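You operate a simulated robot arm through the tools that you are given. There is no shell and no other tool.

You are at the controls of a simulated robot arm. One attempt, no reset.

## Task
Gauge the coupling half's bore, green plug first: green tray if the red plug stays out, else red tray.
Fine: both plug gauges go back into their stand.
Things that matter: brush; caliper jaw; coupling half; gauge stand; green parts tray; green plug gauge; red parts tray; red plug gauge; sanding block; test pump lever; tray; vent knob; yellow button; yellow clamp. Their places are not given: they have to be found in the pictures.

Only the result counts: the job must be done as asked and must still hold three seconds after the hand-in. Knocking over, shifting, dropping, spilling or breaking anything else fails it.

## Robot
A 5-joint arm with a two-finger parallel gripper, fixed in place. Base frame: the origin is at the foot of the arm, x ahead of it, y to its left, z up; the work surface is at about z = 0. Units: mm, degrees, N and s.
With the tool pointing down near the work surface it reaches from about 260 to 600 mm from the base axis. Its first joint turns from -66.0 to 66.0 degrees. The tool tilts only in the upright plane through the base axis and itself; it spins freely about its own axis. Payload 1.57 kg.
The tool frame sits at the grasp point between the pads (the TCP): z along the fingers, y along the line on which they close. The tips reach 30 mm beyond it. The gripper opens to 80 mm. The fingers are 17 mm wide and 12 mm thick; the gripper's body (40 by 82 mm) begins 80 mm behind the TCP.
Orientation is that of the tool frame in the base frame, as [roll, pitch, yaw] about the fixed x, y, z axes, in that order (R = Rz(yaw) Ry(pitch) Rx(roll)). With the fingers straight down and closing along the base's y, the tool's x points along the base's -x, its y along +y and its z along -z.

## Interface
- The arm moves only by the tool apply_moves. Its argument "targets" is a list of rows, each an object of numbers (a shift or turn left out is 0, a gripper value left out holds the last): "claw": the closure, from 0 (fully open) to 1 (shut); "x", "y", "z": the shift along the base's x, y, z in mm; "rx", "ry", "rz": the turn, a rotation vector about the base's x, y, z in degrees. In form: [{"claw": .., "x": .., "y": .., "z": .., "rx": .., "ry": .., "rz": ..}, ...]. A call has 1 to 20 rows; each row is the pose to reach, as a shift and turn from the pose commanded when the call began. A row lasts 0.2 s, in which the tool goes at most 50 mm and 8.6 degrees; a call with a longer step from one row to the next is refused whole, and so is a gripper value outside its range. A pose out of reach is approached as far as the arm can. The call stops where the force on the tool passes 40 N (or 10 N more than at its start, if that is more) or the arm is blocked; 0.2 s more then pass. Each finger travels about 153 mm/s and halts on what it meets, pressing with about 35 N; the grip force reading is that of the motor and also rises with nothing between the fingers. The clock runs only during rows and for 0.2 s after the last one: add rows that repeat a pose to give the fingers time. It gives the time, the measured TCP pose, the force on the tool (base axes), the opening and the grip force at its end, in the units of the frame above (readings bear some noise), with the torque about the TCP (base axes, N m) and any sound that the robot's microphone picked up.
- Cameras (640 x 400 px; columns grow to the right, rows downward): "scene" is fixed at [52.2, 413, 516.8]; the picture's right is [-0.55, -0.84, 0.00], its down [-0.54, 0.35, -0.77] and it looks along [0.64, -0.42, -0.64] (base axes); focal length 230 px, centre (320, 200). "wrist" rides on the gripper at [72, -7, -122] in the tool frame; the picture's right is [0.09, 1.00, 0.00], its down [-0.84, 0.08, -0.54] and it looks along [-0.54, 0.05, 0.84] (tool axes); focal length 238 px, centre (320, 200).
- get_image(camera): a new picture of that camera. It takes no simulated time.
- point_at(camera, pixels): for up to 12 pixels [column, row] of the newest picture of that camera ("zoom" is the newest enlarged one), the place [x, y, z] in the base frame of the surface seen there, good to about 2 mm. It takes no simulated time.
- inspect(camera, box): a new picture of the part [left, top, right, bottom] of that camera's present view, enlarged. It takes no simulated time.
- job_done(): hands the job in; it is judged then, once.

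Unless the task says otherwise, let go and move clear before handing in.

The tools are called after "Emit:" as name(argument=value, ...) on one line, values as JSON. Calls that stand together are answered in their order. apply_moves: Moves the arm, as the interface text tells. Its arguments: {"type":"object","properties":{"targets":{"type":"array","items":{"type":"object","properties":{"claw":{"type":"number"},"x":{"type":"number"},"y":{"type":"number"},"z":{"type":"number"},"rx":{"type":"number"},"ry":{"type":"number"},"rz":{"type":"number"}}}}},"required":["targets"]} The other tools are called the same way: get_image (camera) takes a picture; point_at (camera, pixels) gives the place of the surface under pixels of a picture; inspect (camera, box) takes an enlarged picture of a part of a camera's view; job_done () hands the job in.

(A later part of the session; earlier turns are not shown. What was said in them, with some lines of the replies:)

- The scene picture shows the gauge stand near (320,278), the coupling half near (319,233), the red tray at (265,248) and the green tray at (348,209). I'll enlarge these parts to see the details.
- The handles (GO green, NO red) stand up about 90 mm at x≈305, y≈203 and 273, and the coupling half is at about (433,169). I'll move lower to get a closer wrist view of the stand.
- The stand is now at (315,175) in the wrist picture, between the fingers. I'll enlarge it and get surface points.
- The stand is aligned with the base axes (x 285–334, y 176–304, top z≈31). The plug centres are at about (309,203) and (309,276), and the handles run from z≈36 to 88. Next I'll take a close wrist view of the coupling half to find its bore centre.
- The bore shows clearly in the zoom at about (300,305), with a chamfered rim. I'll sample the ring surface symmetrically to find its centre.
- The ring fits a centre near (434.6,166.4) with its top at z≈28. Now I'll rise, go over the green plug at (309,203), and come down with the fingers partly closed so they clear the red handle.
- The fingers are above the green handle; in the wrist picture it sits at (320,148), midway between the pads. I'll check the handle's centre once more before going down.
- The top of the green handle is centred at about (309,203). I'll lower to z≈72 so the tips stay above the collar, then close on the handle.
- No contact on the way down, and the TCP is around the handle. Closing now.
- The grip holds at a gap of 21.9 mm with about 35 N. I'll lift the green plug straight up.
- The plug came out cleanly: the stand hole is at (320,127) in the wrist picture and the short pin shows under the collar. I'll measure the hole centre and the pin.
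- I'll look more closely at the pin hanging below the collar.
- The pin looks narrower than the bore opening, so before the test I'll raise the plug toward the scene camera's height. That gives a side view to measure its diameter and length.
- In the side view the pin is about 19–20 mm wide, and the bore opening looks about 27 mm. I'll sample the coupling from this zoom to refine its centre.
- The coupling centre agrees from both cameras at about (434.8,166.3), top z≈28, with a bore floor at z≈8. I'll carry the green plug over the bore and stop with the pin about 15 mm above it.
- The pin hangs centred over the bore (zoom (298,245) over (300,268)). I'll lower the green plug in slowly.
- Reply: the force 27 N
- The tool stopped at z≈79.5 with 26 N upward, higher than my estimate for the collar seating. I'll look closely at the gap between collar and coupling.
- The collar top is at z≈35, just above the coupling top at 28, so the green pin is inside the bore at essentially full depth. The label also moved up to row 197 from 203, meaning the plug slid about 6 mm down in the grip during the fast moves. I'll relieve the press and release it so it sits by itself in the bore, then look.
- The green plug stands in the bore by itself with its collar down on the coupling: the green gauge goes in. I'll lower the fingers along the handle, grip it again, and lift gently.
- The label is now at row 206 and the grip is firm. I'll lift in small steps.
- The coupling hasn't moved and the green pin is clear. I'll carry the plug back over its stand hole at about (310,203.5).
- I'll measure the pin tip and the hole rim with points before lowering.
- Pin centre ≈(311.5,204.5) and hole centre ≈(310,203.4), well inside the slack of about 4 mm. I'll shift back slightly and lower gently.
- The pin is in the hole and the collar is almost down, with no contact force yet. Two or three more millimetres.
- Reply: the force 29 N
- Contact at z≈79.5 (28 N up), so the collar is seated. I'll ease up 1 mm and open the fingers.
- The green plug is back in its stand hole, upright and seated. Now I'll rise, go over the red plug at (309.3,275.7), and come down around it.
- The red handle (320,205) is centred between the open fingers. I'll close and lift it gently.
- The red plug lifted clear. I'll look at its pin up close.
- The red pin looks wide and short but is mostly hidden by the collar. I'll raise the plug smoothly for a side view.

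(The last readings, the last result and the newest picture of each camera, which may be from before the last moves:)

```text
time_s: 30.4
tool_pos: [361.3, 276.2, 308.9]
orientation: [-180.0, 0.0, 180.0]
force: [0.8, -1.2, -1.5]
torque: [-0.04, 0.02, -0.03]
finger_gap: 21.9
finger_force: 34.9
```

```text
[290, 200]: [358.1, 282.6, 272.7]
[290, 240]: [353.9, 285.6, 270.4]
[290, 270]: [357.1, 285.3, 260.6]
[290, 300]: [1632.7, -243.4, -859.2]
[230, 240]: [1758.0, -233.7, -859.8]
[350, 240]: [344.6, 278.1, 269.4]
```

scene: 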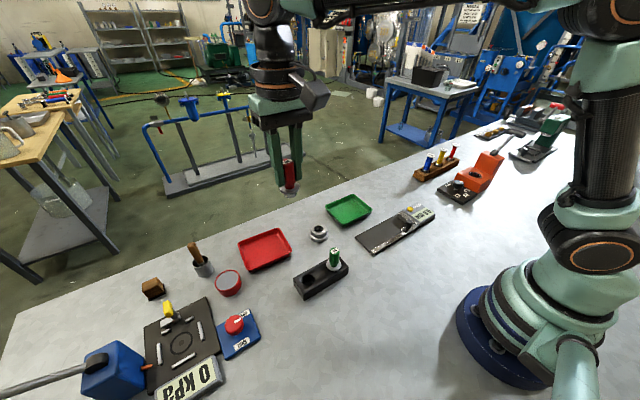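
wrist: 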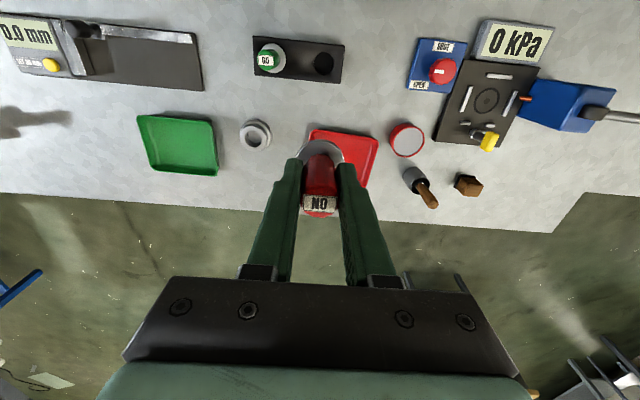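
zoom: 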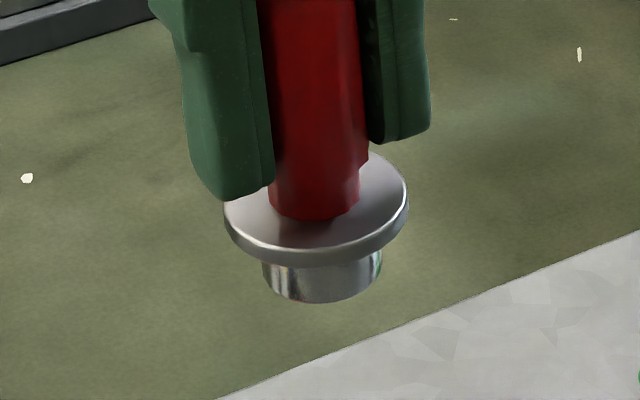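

The red pin scales to about 24 mm against a bore opening of about 27 mm, but only the physical test decides. I'll measure the pin axis relative to the tool and recheck the coupling's centre.

Emit:
point_at(camera="zoom", pixels=[[322, 275], [322, 292], [268, 275], [376, 275], [272, 285], [372, 285], [229, 205], [404, 205], [316, 235], [316, 252]])

Emit:
inspect(camera="scene", box=[300, 215, 340, 250])

Emit:
point_at(camera="zoom", pixels=[[235, 163], [382, 163], [308, 108], [308, 214], [250, 125], [366, 125], [250, 200], [366, 200]])

Emit:
inspect(camera="wrist", box=[230, 110, 280, 160])

```text
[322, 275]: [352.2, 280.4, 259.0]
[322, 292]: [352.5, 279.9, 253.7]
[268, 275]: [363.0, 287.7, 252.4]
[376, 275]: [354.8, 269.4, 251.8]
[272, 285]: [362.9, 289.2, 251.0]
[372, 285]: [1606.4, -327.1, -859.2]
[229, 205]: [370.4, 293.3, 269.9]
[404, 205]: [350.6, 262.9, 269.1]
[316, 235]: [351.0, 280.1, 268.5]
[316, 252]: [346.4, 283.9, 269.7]
```

```text
11.43 times, centred on (320, 232) of scene
```

zoom: 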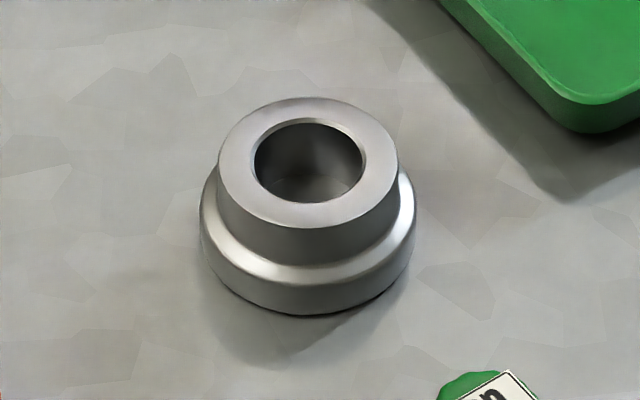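

```text
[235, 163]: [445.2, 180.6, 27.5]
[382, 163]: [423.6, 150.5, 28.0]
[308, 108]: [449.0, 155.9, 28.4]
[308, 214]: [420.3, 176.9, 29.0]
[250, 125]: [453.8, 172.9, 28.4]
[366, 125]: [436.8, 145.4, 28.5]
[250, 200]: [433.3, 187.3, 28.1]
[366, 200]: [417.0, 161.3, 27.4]
```

```text
8.00 times, centred on (255, 135) of wrist
```

zoom: 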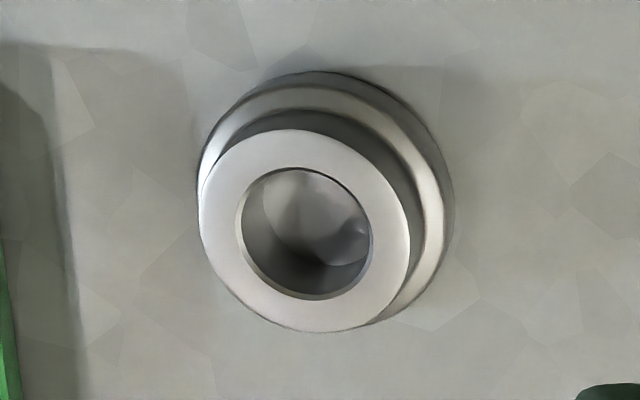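

The coupling is still at (434.9,166.4), and the red pin's axis sits about 1 mm forward of the tool axis. I'll carry the red plug over the bore, correcting for that, and stop about 15 mm above it.

Emit:
apply_moves(targets=[{"x": 5, "y": -7, "z": -5}, {"x": 15, "y": -22, "z": -20}, {"x": 27, "y": -40, "z": -45}, {"x": 39, "y": -58, "z": -72}, {"x": 51, "y": -76, "z": -100}, {"x": 62, "y": -93, "z": -128}, {"x": 69, "y": -104, "z": -154}, {"x": 72.7, "y": -109.6, "z": -176}, {"x": 72.7, "y": -109.6, "z": -191}, {"x": 72.7, "y": -109.6, "z": -200}, {"x": 72.7, "y": -109.6, "z": -203}, {"x": 72.7, "y": -109.6, "z": -203}])

Emit:
inspect(camera="scene", box=[290, 200, 346, 250])

Emit:
inspect(camera="wrist", box=[270, 90, 370, 220])

```text
time_s: 33.0
tool_pos: [434.9, 166.2, 105.2]
orientation: [-179.9, -0.1, -180.0]
force: [-0.1, -0.7, -1.6]
torque: [0.01, 0.02, 0.03]
finger_gap: 21.9
finger_force: 34.6
```

```text
8.00 times, centred on (318, 225) of scene
```

zoom: 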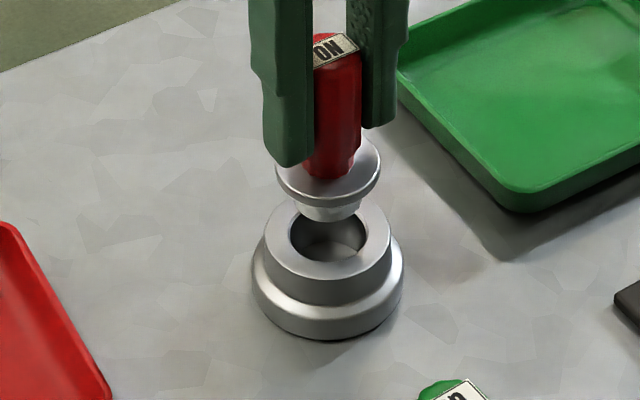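

```text
3.08 times, centred on (320, 155) of wrist
```

zoom: 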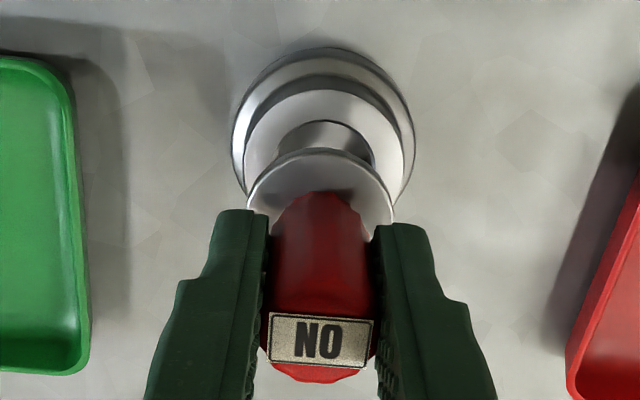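

In the scene zoom, pin and bore share the same column (≈328). I'll check the pin's position in depth with points.

Emit:
inspect(camera="scene", box=[304, 210, 344, 250])

Emit:
point_at(camera="zoom", pixels=[[240, 118], [364, 118], [302, 135], [250, 73], [358, 73], [302, 100], [302, 122], [302, 138]])

```text
10.00 times, centred on (324, 230) of scene
```

zoom: 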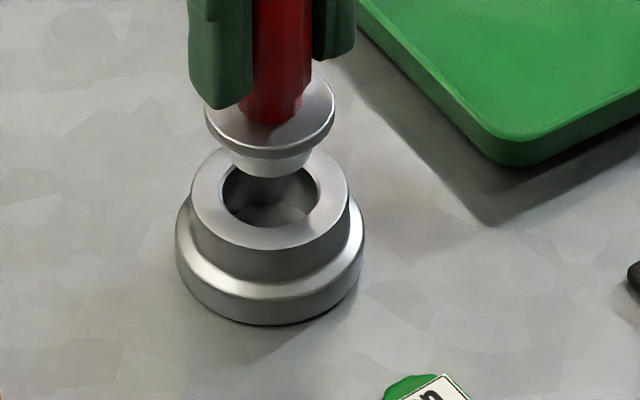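

```text
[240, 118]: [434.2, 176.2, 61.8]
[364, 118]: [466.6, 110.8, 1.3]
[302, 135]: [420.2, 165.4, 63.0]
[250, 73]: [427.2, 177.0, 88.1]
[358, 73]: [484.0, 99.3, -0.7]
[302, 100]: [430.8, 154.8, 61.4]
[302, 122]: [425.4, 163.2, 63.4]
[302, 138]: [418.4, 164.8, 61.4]
```

Emit:
point_at(camera="zoom", pixels=[[209, 115], [331, 115], [270, 140], [270, 165], [270, 172], [232, 162], [308, 162], [222, 132], [318, 132], [197, 200], [344, 200], [270, 240]])

```text
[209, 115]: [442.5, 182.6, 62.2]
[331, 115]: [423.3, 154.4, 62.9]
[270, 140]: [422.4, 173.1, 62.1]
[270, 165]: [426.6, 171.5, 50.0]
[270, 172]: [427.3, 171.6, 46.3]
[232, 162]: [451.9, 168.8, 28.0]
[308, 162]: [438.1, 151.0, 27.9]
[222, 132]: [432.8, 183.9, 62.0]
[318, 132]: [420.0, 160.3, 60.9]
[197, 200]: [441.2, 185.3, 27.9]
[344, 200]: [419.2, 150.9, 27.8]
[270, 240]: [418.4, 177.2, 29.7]
```

Pin axis ≈(435.6,165.9) versus bore ≈(434.9,166.4), within a millimetre. The pin tip should reach the bore mouth at TCP z≈88, and the collar would seat near z≈76. I'll lower slowly to see which happens.

Emit:
apply_moves(targets=[{"z": -5}, {"z": -10}, {"z": -13}, {"z": -15}, {"z": -17}, {"z": -18.5}, {"z": -20}, {"z": -20}])

Emit:
inspect(camera="scene", box=[304, 210, 344, 250])

```text
time_s: 34.8
tool_pos: [434.1, 166.0, 85.1]
orientation: [-180.0, 0.1, 180.0]
force: [-0.2, 0.5, -1.8]
torque: [-0.06, 0.03, 0.01]
finger_gap: 21.7
finger_force: 35.0
```

```text
10.00 times, centred on (324, 230) of scene
```

zoom: 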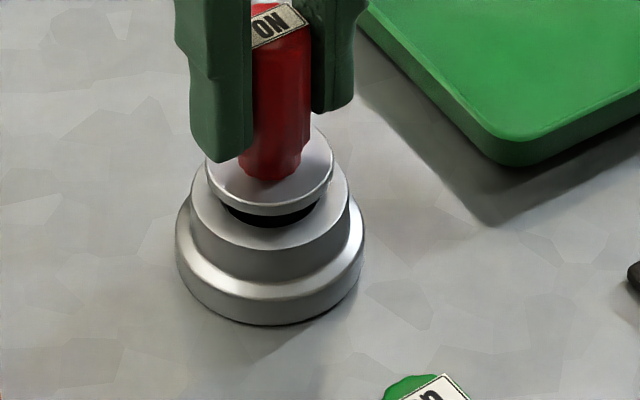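

Still no contact; the collar is about 8–9 mm above the coupling. I'll continue slowly.

Emit:
apply_moves(targets=[{"z": -1}, {"z": -2}, {"z": -3}, {"z": -4}, {"z": -4}])

Emit:
inspect(camera="scene", box=[304, 210, 344, 250])

```text
time_s: 36.0
tool_pos: [435.0, 166.5, 82.4]
orientation: [180.0, 0.1, 179.9]
force: [0.5, -0.3, -1.2]
torque: [-0.03, 0.02, -0.03]
finger_gap: 22.1
finger_force: 35.2
```

```text
10.00 times, centred on (324, 230) of scene
```

zoom: 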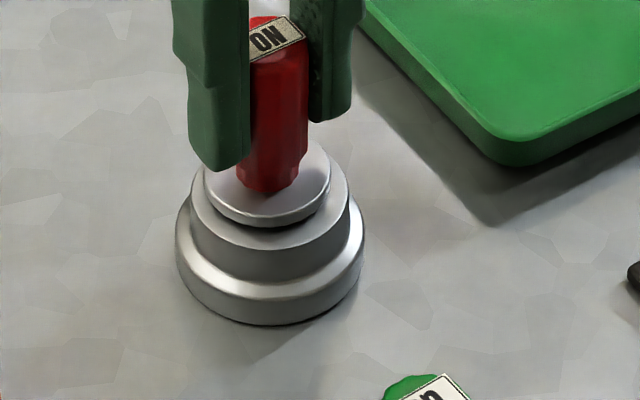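

The red collar keeps going down with no resistance, so the red pin is entering the bore. I'll continue to contact.

Emit:
apply_moves(targets=[{"z": -1}, {"z": -2}, {"z": -3}, {"z": -3}])

Emit:
inspect(camera="scene", box=[304, 210, 344, 250])

Emit:
point_at(camera="zoom", pixels=[[215, 190], [320, 190], [270, 210], [235, 205], [305, 205], [270, 240], [335, 205]])

```text
time_s: 37.0
tool_pos: [435.2, 165.4, 79.2]
orientation: [-180.0, 0.1, -180.0]
force: [-9.5, -0.3, 21.2]
torque: [0.42, 0.45, 0.05]
finger_gap: 21.9
finger_force: 35.5
```

```text
10.00 times, centred on (324, 230) of scene
```

zoom: 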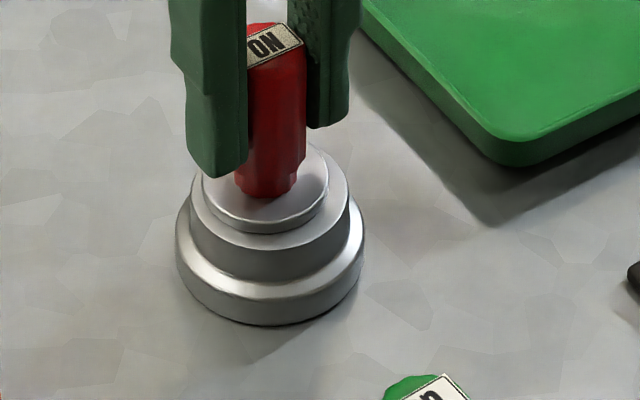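

```text
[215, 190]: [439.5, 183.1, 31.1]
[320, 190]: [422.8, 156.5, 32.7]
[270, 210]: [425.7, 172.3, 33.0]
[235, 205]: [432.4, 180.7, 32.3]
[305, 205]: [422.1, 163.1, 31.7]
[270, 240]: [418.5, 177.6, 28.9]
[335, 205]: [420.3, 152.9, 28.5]
```

The red collar top is at z≈32 with 21 N contact at TCP 79: the red plug went fully into the bore, so the coupling belongs in the red tray. I'll release, take the handle again lower down, and lift the plug out.

Emit:
apply_moves(targets=[{"z": 1.5}, {"z": 1.5, "claw": 0.6}, {"z": 1.5, "claw": 0.4}, {"z": 1.5, "claw": 0.3}, {"z": 1.5}, {"z": -3}, {"z": -7}, {"z": -7}, {"z": -7, "claw": 0.6}, {"z": -7, "claw": 0.8}, {"z": -7, "claw": 1.0}, {"z": -7, "claw": 1.0}, {"z": -7, "claw": 1.0}])

Emit:
get_image(camera="wrist")

Emit:
inspect(camera="scene", box=[304, 210, 344, 250])

```text
time_s: 39.8
tool_pos: [435.0, 167.5, 70.4]
orientation: [-179.9, 0.0, -179.9]
force: [-0.8, -0.1, 2.4]
torque: [-0.08, -0.01, 0.01]
finger_gap: 22.0
finger_force: 34.6
```

```text
taken
```

wrist: 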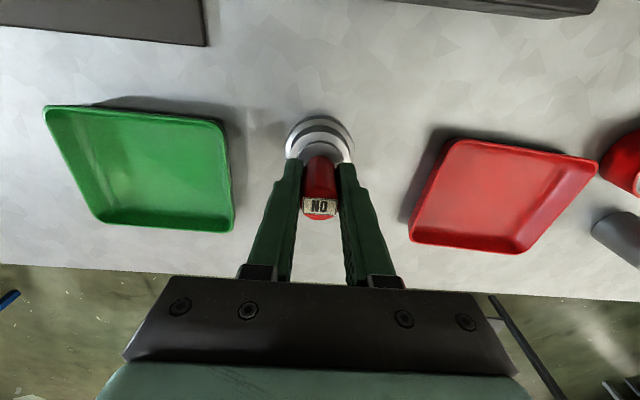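

```text
10.00 times, centred on (324, 230) of scene
```

zoom: 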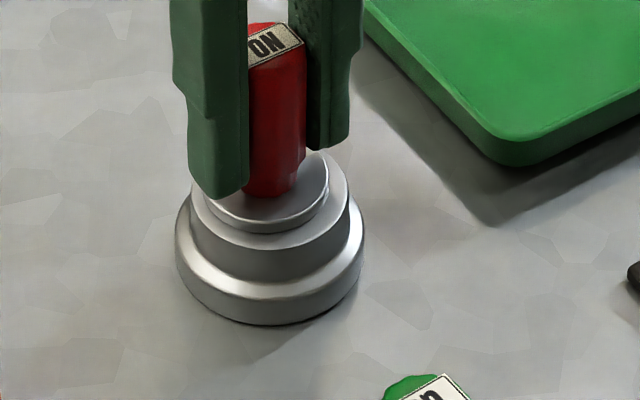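

The grip is renewed (label row 206). I'll lift the red plug out gently and carry it back toward its stand hole.

Emit:
apply_moves(targets=[{"z": 3}, {"z": 9}, {"z": 17}, {"z": 26}, {"z": 36}, {"z": 45}, {"z": 52}, {"z": 56}, {"x": -8, "y": 7, "z": 57}, {"x": -26, "y": 23, "z": 57}, {"x": -48, "y": 42, "z": 57}, {"x": -70, "y": 62, "z": 57}, {"x": -92, "y": 81, "z": 57}, {"x": -110, "y": 97, "z": 57}, {"x": -121, "y": 106, "z": 57}, {"x": -124.6, "y": 109.6, "z": 57}, {"x": -124.6, "y": 109.6, "z": 57}])

Emit:
inspect(camera="scene", box=[290, 248, 330, 298])

Emit:
get_image(camera="wrist")

```text
time_s: 43.4
tool_pos: [309.8, 276.0, 127.4]
orientation: [180.0, 0.0, 180.0]
force: [-0.5, 0.3, -1.7]
torque: [0.03, -0.01, 0.01]
finger_gap: 22.2
finger_force: 34.9
```

```text
8.00 times, centred on (310, 273) of scene
```

zoom: 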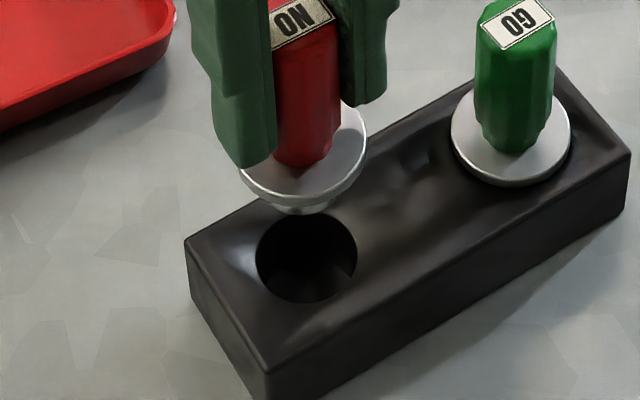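

```text
taken
```

wrist: 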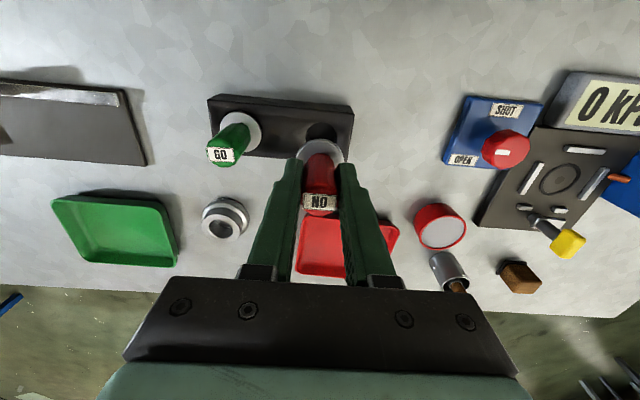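

Emit:
point_at(camera="zoom", pixels=[[252, 258], [362, 258], [307, 308], [265, 288], [349, 288], [240, 165], [365, 150], [303, 190], [300, 207], [275, 203], [325, 203]])

```text
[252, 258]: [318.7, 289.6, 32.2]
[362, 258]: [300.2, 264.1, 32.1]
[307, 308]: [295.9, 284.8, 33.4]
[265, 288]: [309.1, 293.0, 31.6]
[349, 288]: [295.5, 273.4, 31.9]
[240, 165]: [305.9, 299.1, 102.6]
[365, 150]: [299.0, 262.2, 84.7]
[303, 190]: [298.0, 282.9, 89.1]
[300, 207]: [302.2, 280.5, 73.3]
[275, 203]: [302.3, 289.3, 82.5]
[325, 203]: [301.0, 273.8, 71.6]
```

The hole rim fits a centre near (309.3,276.6). I'll sample the red pin and collar more finely before lowering.

Emit:
inspect(camera="scene", box=[316, 254, 340, 278])

Emit:
inspect(camera="scene", box=[314, 250, 340, 290])

```text
16.00 times, centred on (328, 266) of scene
```

zoom: 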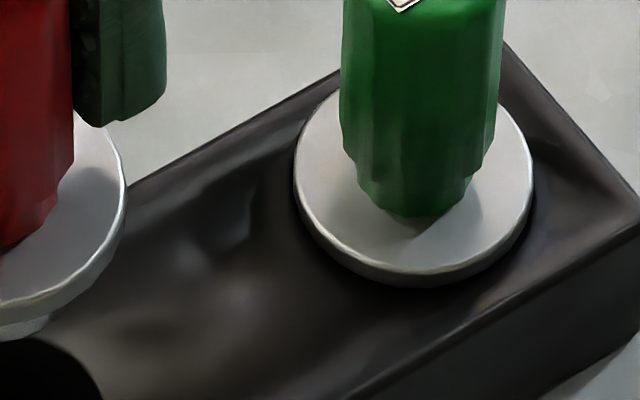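

```text
10.00 times, centred on (327, 270) of scene
```

zoom: 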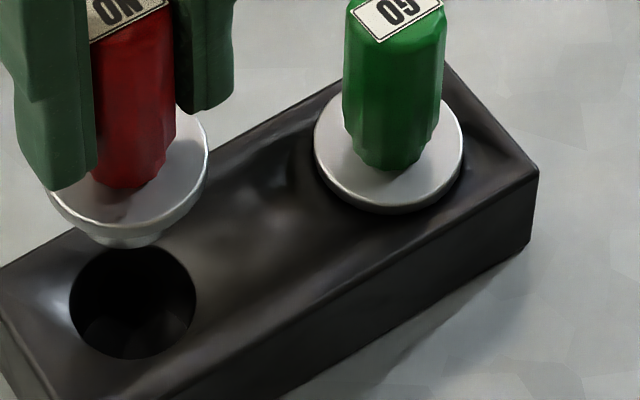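

Emit:
inspect(camera="scene", box=[294, 250, 326, 290])

Emit:
point_at(camera="zoom", pixels=[[320, 229], [320, 240], [320, 222], [290, 232], [350, 232], [300, 238], [340, 238], [250, 190], [395, 150], [320, 210], [400, 185], [280, 212]])

```text
10.00 times, centred on (310, 270) of scene
```

zoom: 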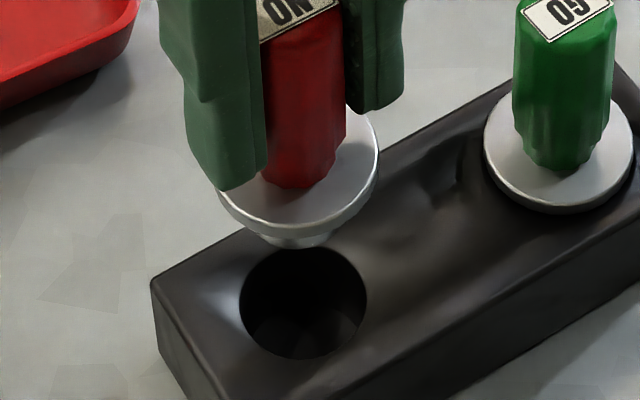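

```text
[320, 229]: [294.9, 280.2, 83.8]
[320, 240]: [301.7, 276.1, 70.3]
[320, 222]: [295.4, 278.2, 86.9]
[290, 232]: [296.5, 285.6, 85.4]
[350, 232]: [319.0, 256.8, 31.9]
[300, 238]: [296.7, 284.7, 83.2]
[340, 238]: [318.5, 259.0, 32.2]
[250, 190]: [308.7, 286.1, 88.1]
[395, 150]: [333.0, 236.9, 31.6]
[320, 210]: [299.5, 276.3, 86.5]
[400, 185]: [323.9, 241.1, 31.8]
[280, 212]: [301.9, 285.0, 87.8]
```

Emit:
point_at(camera="zoom", pixels=[[374, 150], [366, 180], [350, 200], [330, 214], [300, 221], [270, 218], [245, 207], [228, 196], [370, 135], [362, 122], [300, 243], [310, 241]])

```text
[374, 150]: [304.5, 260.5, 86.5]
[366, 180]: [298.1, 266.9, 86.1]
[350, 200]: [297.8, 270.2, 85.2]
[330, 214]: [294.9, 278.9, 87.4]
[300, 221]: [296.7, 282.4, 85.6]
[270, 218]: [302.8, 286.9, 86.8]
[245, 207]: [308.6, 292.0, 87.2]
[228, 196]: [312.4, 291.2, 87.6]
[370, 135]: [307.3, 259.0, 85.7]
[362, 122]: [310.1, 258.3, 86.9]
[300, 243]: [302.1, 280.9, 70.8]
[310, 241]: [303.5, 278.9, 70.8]
```

Collar and pin fit a centre near (312.4,275.1), while the hole is at (309.3,276.6). I'll shift by about −2.3 in x and +0.9 in y, then lower to just above the hole and check again.

Emit:
apply_moves(targets=[{"x": -2.3, "y": 0.9, "z": -4}, {"x": -2.3, "y": 0.9, "z": -12}, {"x": -2.3, "y": 0.9, "z": -21}, {"x": -2.3, "y": 0.9, "z": -29}, {"x": -2.3, "y": 0.9, "z": -34}, {"x": -2.3, "y": 0.9, "z": -34}])

Emit:
inspect(camera="scene", box=[294, 255, 326, 295])

Emit:
inspect(camera="wrist", box=[280, 90, 360, 170])

```text
time_s: 44.8
tool_pos: [306.1, 277.3, 94.4]
orientation: [179.9, 0.0, 180.0]
force: [0.5, -0.9, -0.6]
torque: [0.03, 0.0, 0.01]
finger_gap: 22.2
finger_force: 34.5
```

```text
10.00 times, centred on (310, 275) of scene
```

zoom: 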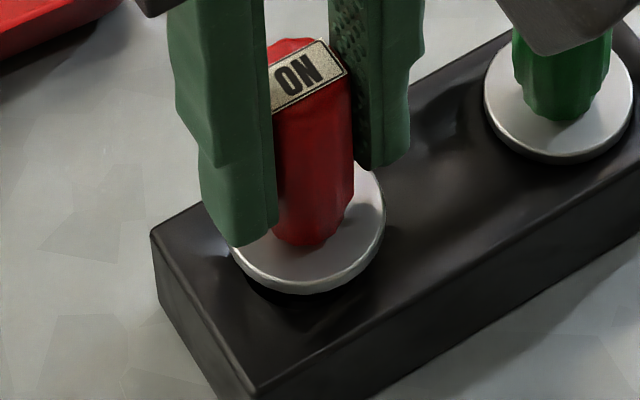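

```text
5.00 times, centred on (320, 130) of wrist
```

zoom: 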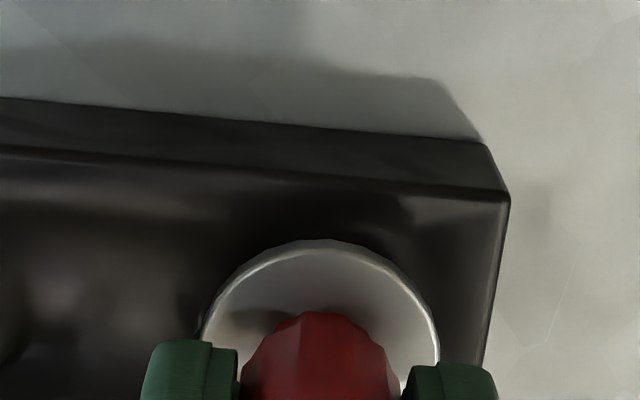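

Emit:
point_at(camera="zoom", pixels=[[320, 246], [258, 263], [380, 263], [225, 310], [416, 310], [228, 320], [412, 320], [240, 290], [400, 290]])

Emit:
inspect(camera="scene", box=[294, 255, 326, 295])

Emit:
point_at(camera="zoom", pixels=[[381, 210], [375, 235], [358, 258], [335, 273], [305, 280], [275, 275], [252, 264], [238, 255], [376, 190], [366, 180]])

```text
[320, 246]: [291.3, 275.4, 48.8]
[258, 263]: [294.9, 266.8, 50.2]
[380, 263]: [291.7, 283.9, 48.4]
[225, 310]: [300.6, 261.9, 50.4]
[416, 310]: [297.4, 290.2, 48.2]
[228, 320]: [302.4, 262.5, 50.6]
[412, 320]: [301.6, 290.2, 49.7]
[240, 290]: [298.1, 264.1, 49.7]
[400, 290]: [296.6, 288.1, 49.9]
```

```text
10.00 times, centred on (310, 275) of scene
```

zoom: 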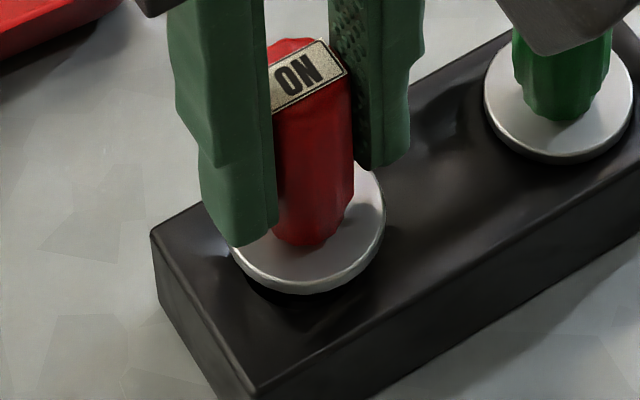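

```text
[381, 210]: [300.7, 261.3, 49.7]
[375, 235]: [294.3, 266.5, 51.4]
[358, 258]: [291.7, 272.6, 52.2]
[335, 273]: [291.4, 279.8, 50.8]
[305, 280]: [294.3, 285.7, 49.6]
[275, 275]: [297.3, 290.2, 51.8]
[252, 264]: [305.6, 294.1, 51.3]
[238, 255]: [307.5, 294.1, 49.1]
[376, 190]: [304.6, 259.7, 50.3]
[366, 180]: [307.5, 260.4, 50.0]
```

Both cameras now put the red collar centre at about (309,276.5), right over the hole at (309.3,276.6). I'll lower it in.

Emit:
apply_moves(targets=[{"z": -1.5}, {"z": -3}, {"z": -4.5}, {"z": -6}, {"z": -6}])

```text
time_s: 46.0
tool_pos: [307.1, 275.9, 88.5]
orientation: [-180.0, 0.0, 179.8]
force: [0.4, 0.6, -0.9]
torque: [0.05, -0.01, 0.0]
finger_gap: 21.8
finger_force: 34.6
```

No contact, so the pin is entering the stand hole. I'll continue down.

Emit:
apply_moves(targets=[{"z": -1.5}, {"z": -3}, {"z": -4.5}, {"z": -5.5}, {"z": -5.5}])

Emit:
inspect(camera="scene", box=[294, 255, 326, 295])

```text
time_s: 47.2
tool_pos: [306.3, 276.7, 83.0]
orientation: [180.0, 0.0, -180.0]
force: [0.3, 0.6, -0.3]
torque: [0.07, 0.01, -0.01]
finger_gap: 21.9
finger_force: 34.7
```

```text
10.00 times, centred on (310, 275) of scene
```

zoom: 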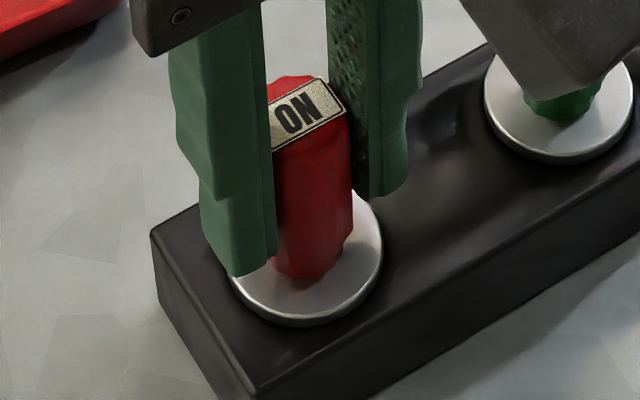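

The collar is almost on the stand. I'll go down a bit more until it seats, then release.

Emit:
apply_moves(targets=[{"z": -1}, {"z": -2}, {"z": -2}])

```text
time_s: 48.0
tool_pos: [307.2, 277.0, 81.8]
orientation: [179.9, 0.1, 179.9]
force: [-1.6, -6.1, 27.8]
torque: [-0.77, -0.1, -0.04]
finger_gap: 22.2
finger_force: 34.6
```

Contact at z≈81.8 (28 N), so it is seated. I'll ease up 1 mm and open.

Emit:
apply_moves(targets=[{"z": 1}, {"z": 1, "claw": 0.6}, {"z": 1, "claw": 0.4}, {"z": 1, "claw": 0.3}, {"z": 1, "claw": 0.3}, {"z": 30}, {"z": 65}, {"z": 65}])

Emit:
inspect(camera="scene", box=[280, 235, 360, 300])

Emit:
get_image(camera="wrist")

```text
time_s: 49.8
tool_pos: [307.4, 277.3, 144.5]
orientation: [179.9, -0.1, 179.9]
force: [-0.3, 0.7, 0.4]
torque: [0.0, 0.03, 0.01]
finger_gap: 56.1
finger_force: 0.0
```

```text
6.15 times, centred on (320, 268) of scene
```

zoom: 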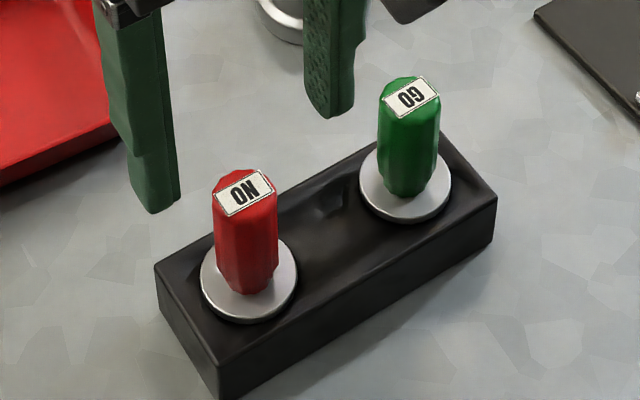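

```text
taken
```

wrist: 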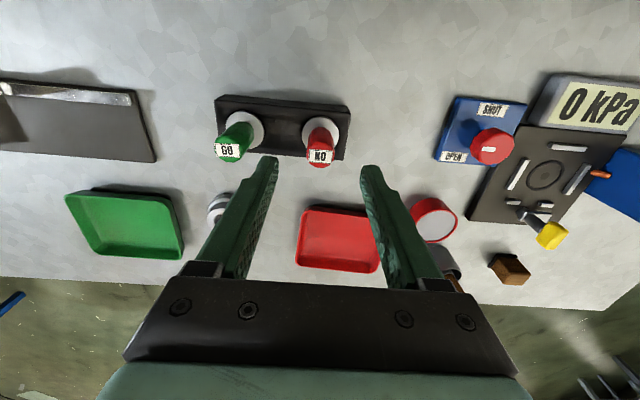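

Both plugs are upright and flush in the stand. Now I'll map the red tray before moving the coupling.

Emit:
inspect(camera="scene", box=[225, 215, 305, 285])

Emit:
point_at(camera="zoom", pixels=[[320, 200], [250, 180], [400, 200], [320, 150], [330, 260], [103, 178], [415, 105], [528, 260], [182, 385], [260, 140], [470, 185], [360, 320]])

```text
5.71 times, centred on (265, 250) of scene
```

zoom: 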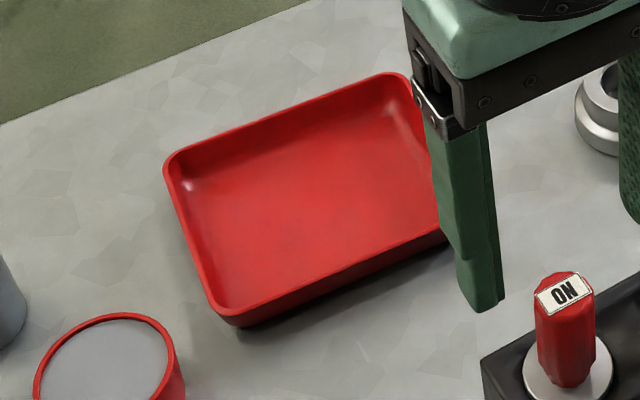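

```text
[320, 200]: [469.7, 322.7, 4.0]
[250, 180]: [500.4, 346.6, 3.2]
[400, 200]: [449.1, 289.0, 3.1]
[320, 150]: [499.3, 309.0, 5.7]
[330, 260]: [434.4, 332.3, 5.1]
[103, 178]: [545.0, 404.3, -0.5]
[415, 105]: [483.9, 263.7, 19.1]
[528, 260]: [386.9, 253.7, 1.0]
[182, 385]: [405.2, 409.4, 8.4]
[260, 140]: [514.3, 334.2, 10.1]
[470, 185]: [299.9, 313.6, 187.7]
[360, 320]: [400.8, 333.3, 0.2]
```

Emit:
point_at(camera="zoom", pixels=[[167, 172], [285, 118], [385, 78], [190, 240], [215, 303], [240, 310], [340, 275], [430, 238], [205, 235], [300, 295], [270, 160], [412, 150]])

```text
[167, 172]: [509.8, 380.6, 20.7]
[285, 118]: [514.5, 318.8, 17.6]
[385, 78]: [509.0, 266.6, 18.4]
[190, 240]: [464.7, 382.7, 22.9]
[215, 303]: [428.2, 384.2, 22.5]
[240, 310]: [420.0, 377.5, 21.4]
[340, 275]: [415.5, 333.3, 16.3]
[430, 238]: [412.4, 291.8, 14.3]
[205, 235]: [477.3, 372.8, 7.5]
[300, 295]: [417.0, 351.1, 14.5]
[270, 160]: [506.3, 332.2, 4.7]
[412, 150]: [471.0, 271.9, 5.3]
```

The red tray spans about x 415–515, y 260–385, with its floor at z≈4 and rim at z≈21; its centre is near (466,320). I'll go above the coupling with the fingers open and check it again.

Emit:
apply_moves(targets=[{"x": 10, "y": -9, "z": 5, "claw": 0.1}, {"x": 40, "y": -35, "z": 5}, {"x": 72, "y": -62, "z": 5}, {"x": 104, "y": -90, "z": 5}, {"x": 127.7, "y": -110.3, "z": 5}, {"x": 127.7, "y": -110.3, "z": -20}, {"x": 127.7, "y": -110.3, "z": -40}, {"x": 127.7, "y": -110.3, "z": -40}])

Emit:
get_image(camera="wrist")

Emit:
inspect(camera="scene", box=[290, 200, 354, 250])

```text
time_s: 51.6
tool_pos: [434.0, 164.9, 105.3]
orientation: [179.9, 0.0, -180.0]
force: [0.3, -0.1, 0.7]
torque: [0.01, 0.02, 0.02]
finger_gap: 71.7
finger_force: 0.2
```

```text
taken
```

wrist: 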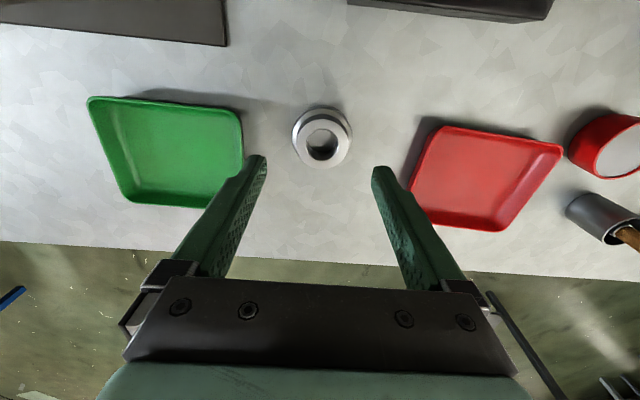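

```text
8.00 times, centred on (322, 225) of scene
```

zoom: 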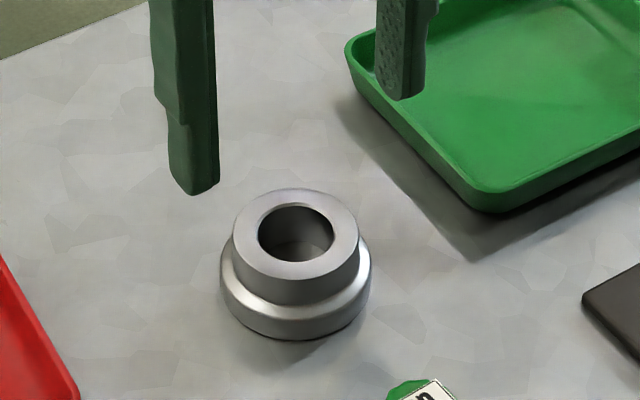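

Emit:
inspect(camera="wrist", box=[280, 95, 360, 175])

Emit:
point_at(camera="zoom", pixels=[[230, 230], [430, 230], [330, 140], [330, 330], [260, 165], [400, 165], [260, 300], [400, 300], [190, 200], [465, 200], [320, 80], [320, 95]])

```text
5.00 times, centred on (320, 135) of wrist
```

zoom: 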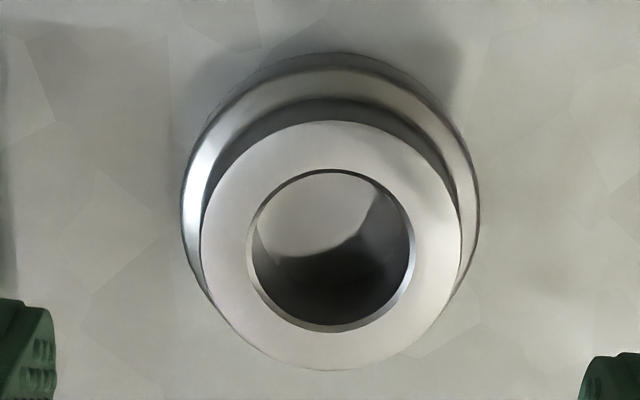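

```text
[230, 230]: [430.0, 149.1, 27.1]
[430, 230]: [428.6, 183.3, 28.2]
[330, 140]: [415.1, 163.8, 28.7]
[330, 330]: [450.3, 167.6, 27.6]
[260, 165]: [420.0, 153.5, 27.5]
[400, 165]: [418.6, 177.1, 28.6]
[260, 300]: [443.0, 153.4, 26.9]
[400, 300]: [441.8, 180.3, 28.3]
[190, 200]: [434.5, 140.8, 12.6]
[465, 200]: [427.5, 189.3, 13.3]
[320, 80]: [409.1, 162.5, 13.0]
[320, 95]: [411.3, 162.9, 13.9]
```

The coupling is still centred at (434.7,166.2); its flange top is at z≈13–14 and the hub is above that. I'll lower so the tips are at z≈16 beside the hub, then close.

Emit:
apply_moves(targets=[{"z": -15}, {"z": -30}, {"z": -45}, {"z": -54}, {"z": -59}, {"z": -59}])

Emit:
inspect(camera="scene", box=[290, 200, 354, 250])

```text
time_s: 53.0
tool_pos: [433.3, 167.3, 47.0]
orientation: [-180.0, 0.0, -180.0]
force: [0.0, -0.9, -0.3]
torque: [0.0, 0.02, -0.01]
finger_gap: 72.0
finger_force: 0.0
```

```text
8.00 times, centred on (322, 225) of scene
```

zoom: 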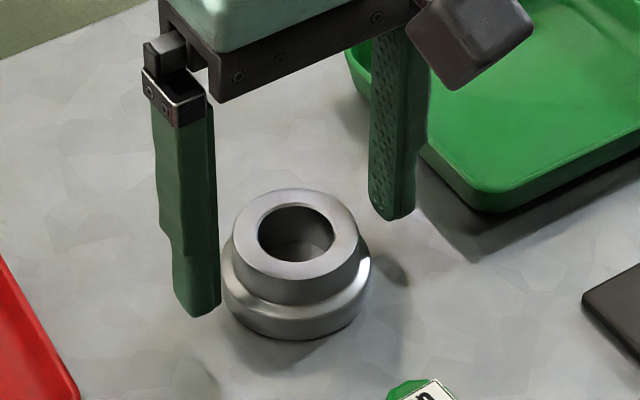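

The fingers straddle the hub with no contact. Closing.

Emit:
apply_moves(targets=[{"claw": 0.25}, {"claw": 0.4}, {"claw": 0.6}, {"claw": 1.0}, {"claw": 1.0}])

Emit:
inspect(camera="scene", box=[290, 200, 354, 250])

```text
time_s: 54.2
tool_pos: [433.1, 165.8, 46.8]
orientation: [-180.0, 0.0, -180.0]
force: [0.8, -0.2, 0.7]
torque: [-0.01, 0.04, 0.05]
finger_gap: 45.1
finger_force: 35.2
```

```text
8.00 times, centred on (322, 225) of scene
```

zoom: 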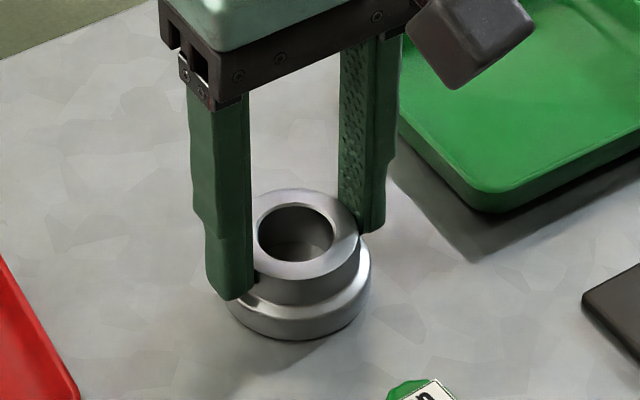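

The hub is held at a gap of 45.1 mm with 35 N. I'll lift smoothly and check it.

Emit:
apply_moves(targets=[{"z": 3}, {"z": 10}, {"z": 19}, {"z": 29}, {"z": 38}, {"z": 44}, {"z": 46}])

Emit:
inspect(camera="scene", box=[290, 190, 354, 240])

```text
time_s: 55.8
tool_pos: [435.2, 165.6, 93.8]
orientation: [-180.0, 0.1, 179.9]
force: [0.2, -0.8, -4.2]
torque: [-0.02, -0.01, -0.01]
finger_gap: 45.2
finger_force: 35.2
```

```text
8.00 times, centred on (322, 215) of scene
```

zoom: 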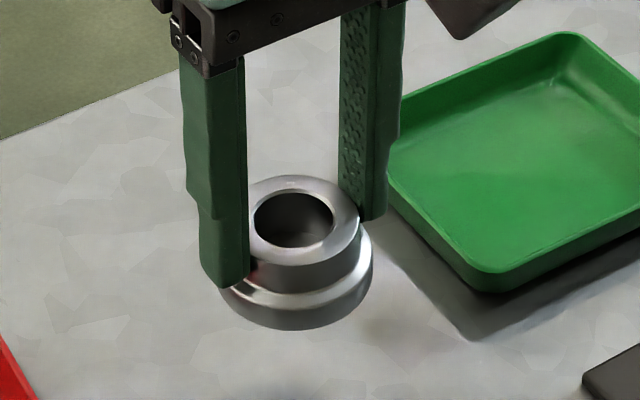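

Holding well at 93.8 with about 4 N of weight. I'll carry the coupling over the red tray's centre (465,318).

Emit:
apply_moves(targets=[{"x": 2, "y": 8}, {"x": 6, "y": 28}, {"x": 11, "y": 54}, {"x": 16, "y": 80}, {"x": 21, "y": 106}, {"x": 26, "y": 130}, {"x": 29, "y": 146}, {"x": 30.3, "y": 151.7}, {"x": 30.3, "y": 151.7}])

Emit:
inspect(camera="scene", box=[215, 195, 315, 285])

Emit:
get_image(camera="wrist")

```text
time_s: 57.8
tool_pos: [466.2, 320.8, 93.8]
orientation: [-180.0, 0.0, 179.9]
force: [0.9, -0.5, -3.4]
torque: [0.01, 0.0, 0.04]
finger_gap: 45.1
finger_force: 35.0
```

```text
4.44 times, centred on (265, 240) of scene
```

zoom: 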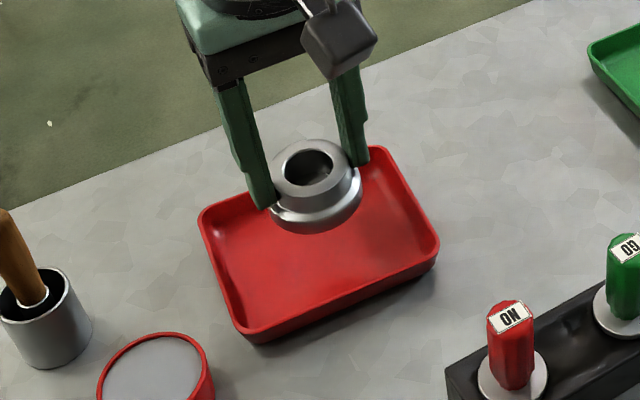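

```text
taken
```

wrist: 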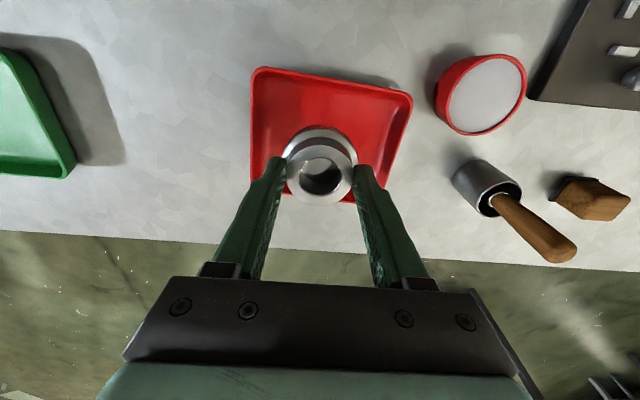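

The coupling hangs over the tray at (466,320), centred by the numbers. I'll lower it most of the way and check.

Emit:
apply_moves(targets=[{"z": -4}, {"z": -11}, {"z": -19}, {"z": -26}, {"z": -31}, {"z": -33}, {"z": -33}])

Emit:
inspect(camera="scene", box=[225, 205, 305, 275])

Emit:
get_image(camera="wrist")

```text
time_s: 59.4
tool_pos: [465.9, 317.6, 60.8]
orientation: [180.0, 0.0, 179.9]
force: [0.4, 0.0, -4.3]
torque: [0.05, 0.02, 0.01]
finger_gap: 45.1
finger_force: 35.1
```

```text
5.71 times, centred on (265, 240) of scene
```

zoom: 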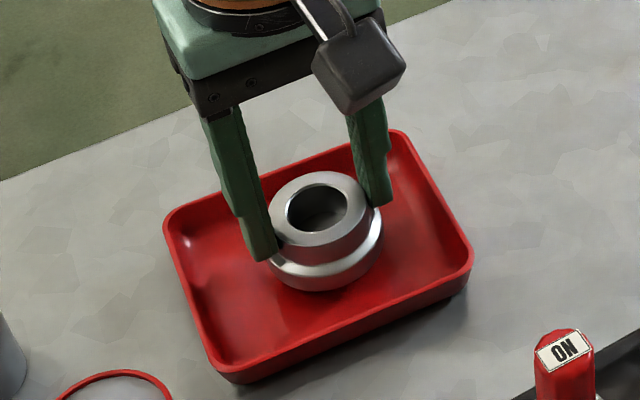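

```text
taken
```

wrist: 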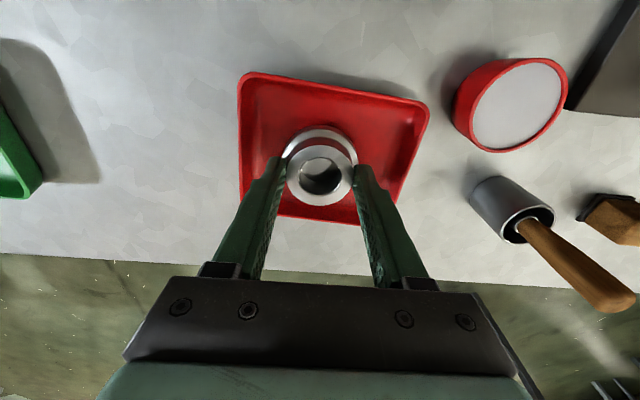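

The coupling is well inside the tray. I'll lower slowly to touch.

Emit:
apply_moves(targets=[{"z": -2}, {"z": -3.5}, {"z": -5}, {"z": -5}])

```text
time_s: 60.4
tool_pos: [465.0, 318.8, 54.6]
orientation: [-180.0, 0.0, 179.9]
force: [-0.7, 0.2, -3.5]
torque: [-0.01, 0.02, 0.0]
finger_gap: 45.0
finger_force: 35.3
```

Emit:
apply_moves(targets=[{"z": -0.8}, {"z": -1.6}, {"z": -1.6}])

Emit:
inspect(camera="scene", box=[245, 220, 295, 260])

```text
time_s: 61.2
tool_pos: [465.8, 318.8, 51.7]
orientation: [-180.0, -0.1, 179.8]
force: [0.2, 0.6, -3.8]
torque: [0.02, 0.0, -0.01]
finger_gap: 45.0
finger_force: 35.2
```

```text
10.00 times, centred on (270, 240) of scene
```

zoom: 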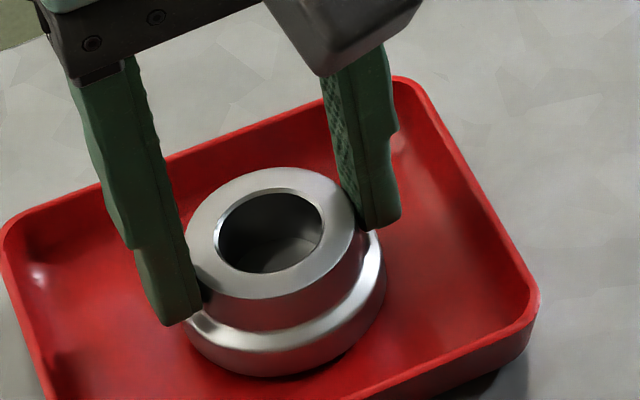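

The force still shows only the coupling's weight, so it's about a millimetre or two above the floor. I'll lower a bit more.

Emit:
apply_moves(targets=[{"z": -0.8}, {"z": -1.5}, {"z": -1.5}])

```text
time_s: 62.0
tool_pos: [465.4, 319.3, 50.7]
orientation: [180.0, 0.0, 179.9]
force: [-0.4, -0.6, -3.1]
torque: [0.05, -0.01, -0.01]
finger_gap: 45.0
finger_force: 34.8
```

Emit:
apply_moves(targets=[{"z": -0.7}, {"z": -1.4}, {"z": -1.4}])

```text
time_s: 62.8
tool_pos: [465.2, 319.1, 50.1]
orientation: [-180.0, 0.0, 179.9]
force: [-1.6, -2.2, 3.4]
torque: [-0.18, 0.09, 0.04]
finger_gap: 45.3
finger_force: 34.2
```

The vertical force changed from −3.5 to +3.4 N, so the coupling rests on the tray floor. I'll open the fingers a little and rise straight up.

Emit:
apply_moves(targets=[{"claw": 0.4}, {"claw": 0.3}, {"claw": 0.25}, {"claw": 0.25}, {"z": 10}, {"z": 30}, {"z": 60}, {"z": 95}, {"z": 130}, {"z": 130}])

Emit:
get_image(camera="scene")

Emit:
get_image(camera="wrist")

Emit:
inspect(camera="scene", box=[225, 205, 365, 305])

```text
time_s: 65.0
tool_pos: [466.5, 317.5, 182.2]
orientation: [179.9, 0.0, 180.0]
force: [0.6, -0.9, -0.1]
torque: [0.0, -0.01, -0.01]
finger_gap: 59.8
finger_force: 0.2
```

```text
taken
```

scene: 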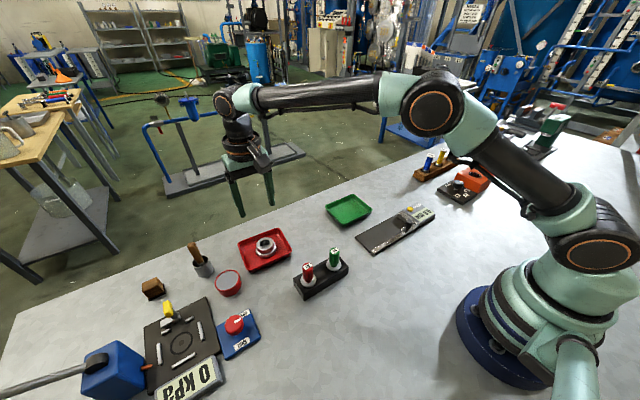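

```text
taken
```

wrist: 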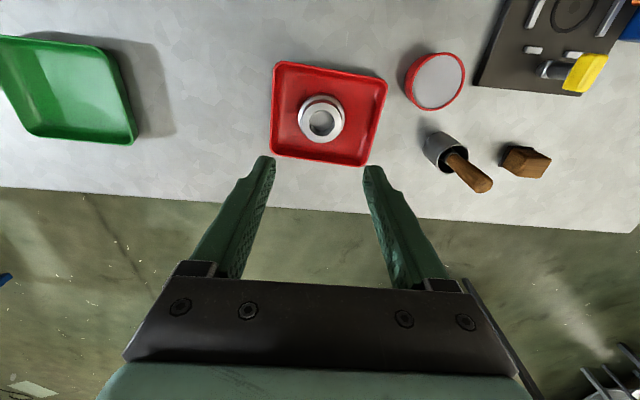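

```text
4.00 times, centred on (295, 255) of scene
```

zoom: 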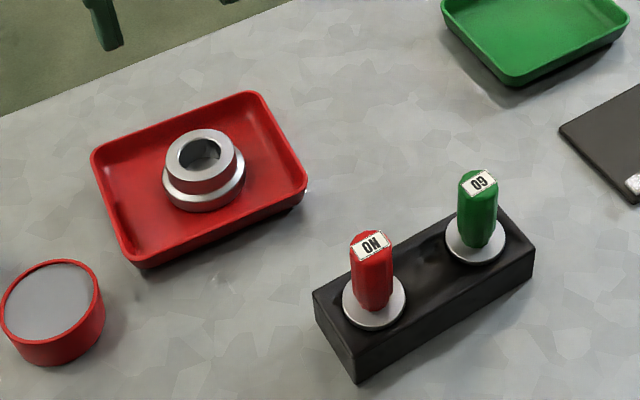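

The coupling sits flat in the red tray at (266,246), and both plugs look upright in the stand. I'll check the collar heights one last time before handing in.

Emit:
point_at(camera="zoom", pixels=[[352, 315], [398, 300], [375, 322], [452, 250], [498, 240], [475, 257], [372, 245], [480, 183], [205, 200], [180, 145]])

```text
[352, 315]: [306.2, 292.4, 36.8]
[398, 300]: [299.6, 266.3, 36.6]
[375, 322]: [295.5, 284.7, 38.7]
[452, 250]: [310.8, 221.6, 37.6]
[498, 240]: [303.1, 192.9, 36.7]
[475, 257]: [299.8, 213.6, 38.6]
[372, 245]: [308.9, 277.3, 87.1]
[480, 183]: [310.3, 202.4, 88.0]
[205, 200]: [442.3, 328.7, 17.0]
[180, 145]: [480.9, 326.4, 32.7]
```

Both collars are at z≈37 and the handle tops at z≈88, the same as at the start, so both plugs are fully seated. The coupling rests in the red tray with the gripper open and clear, so I'm handing in.

Emit:
job_done()

```text
The job is handed in.
```

I put the coupling half in the red tray and handed the job in; the verdict hasn't come back.

- **Green plug:** it went into the bore to full depth, with its collar down on the coupling.
- **Red plug:** it also went in fully, meeting no resistance until its collar seated. The red plug didn't stay out, so the part belongs in the red tray.
- **Plug gauges:** both are back in their own stand holes. Their collar and handle heights match where they started.
- **Coupling half:** it sits flat near the middle of the red tray, with the gripper open and well clear.

I saw nothing else moved or knocked in the final pictures.
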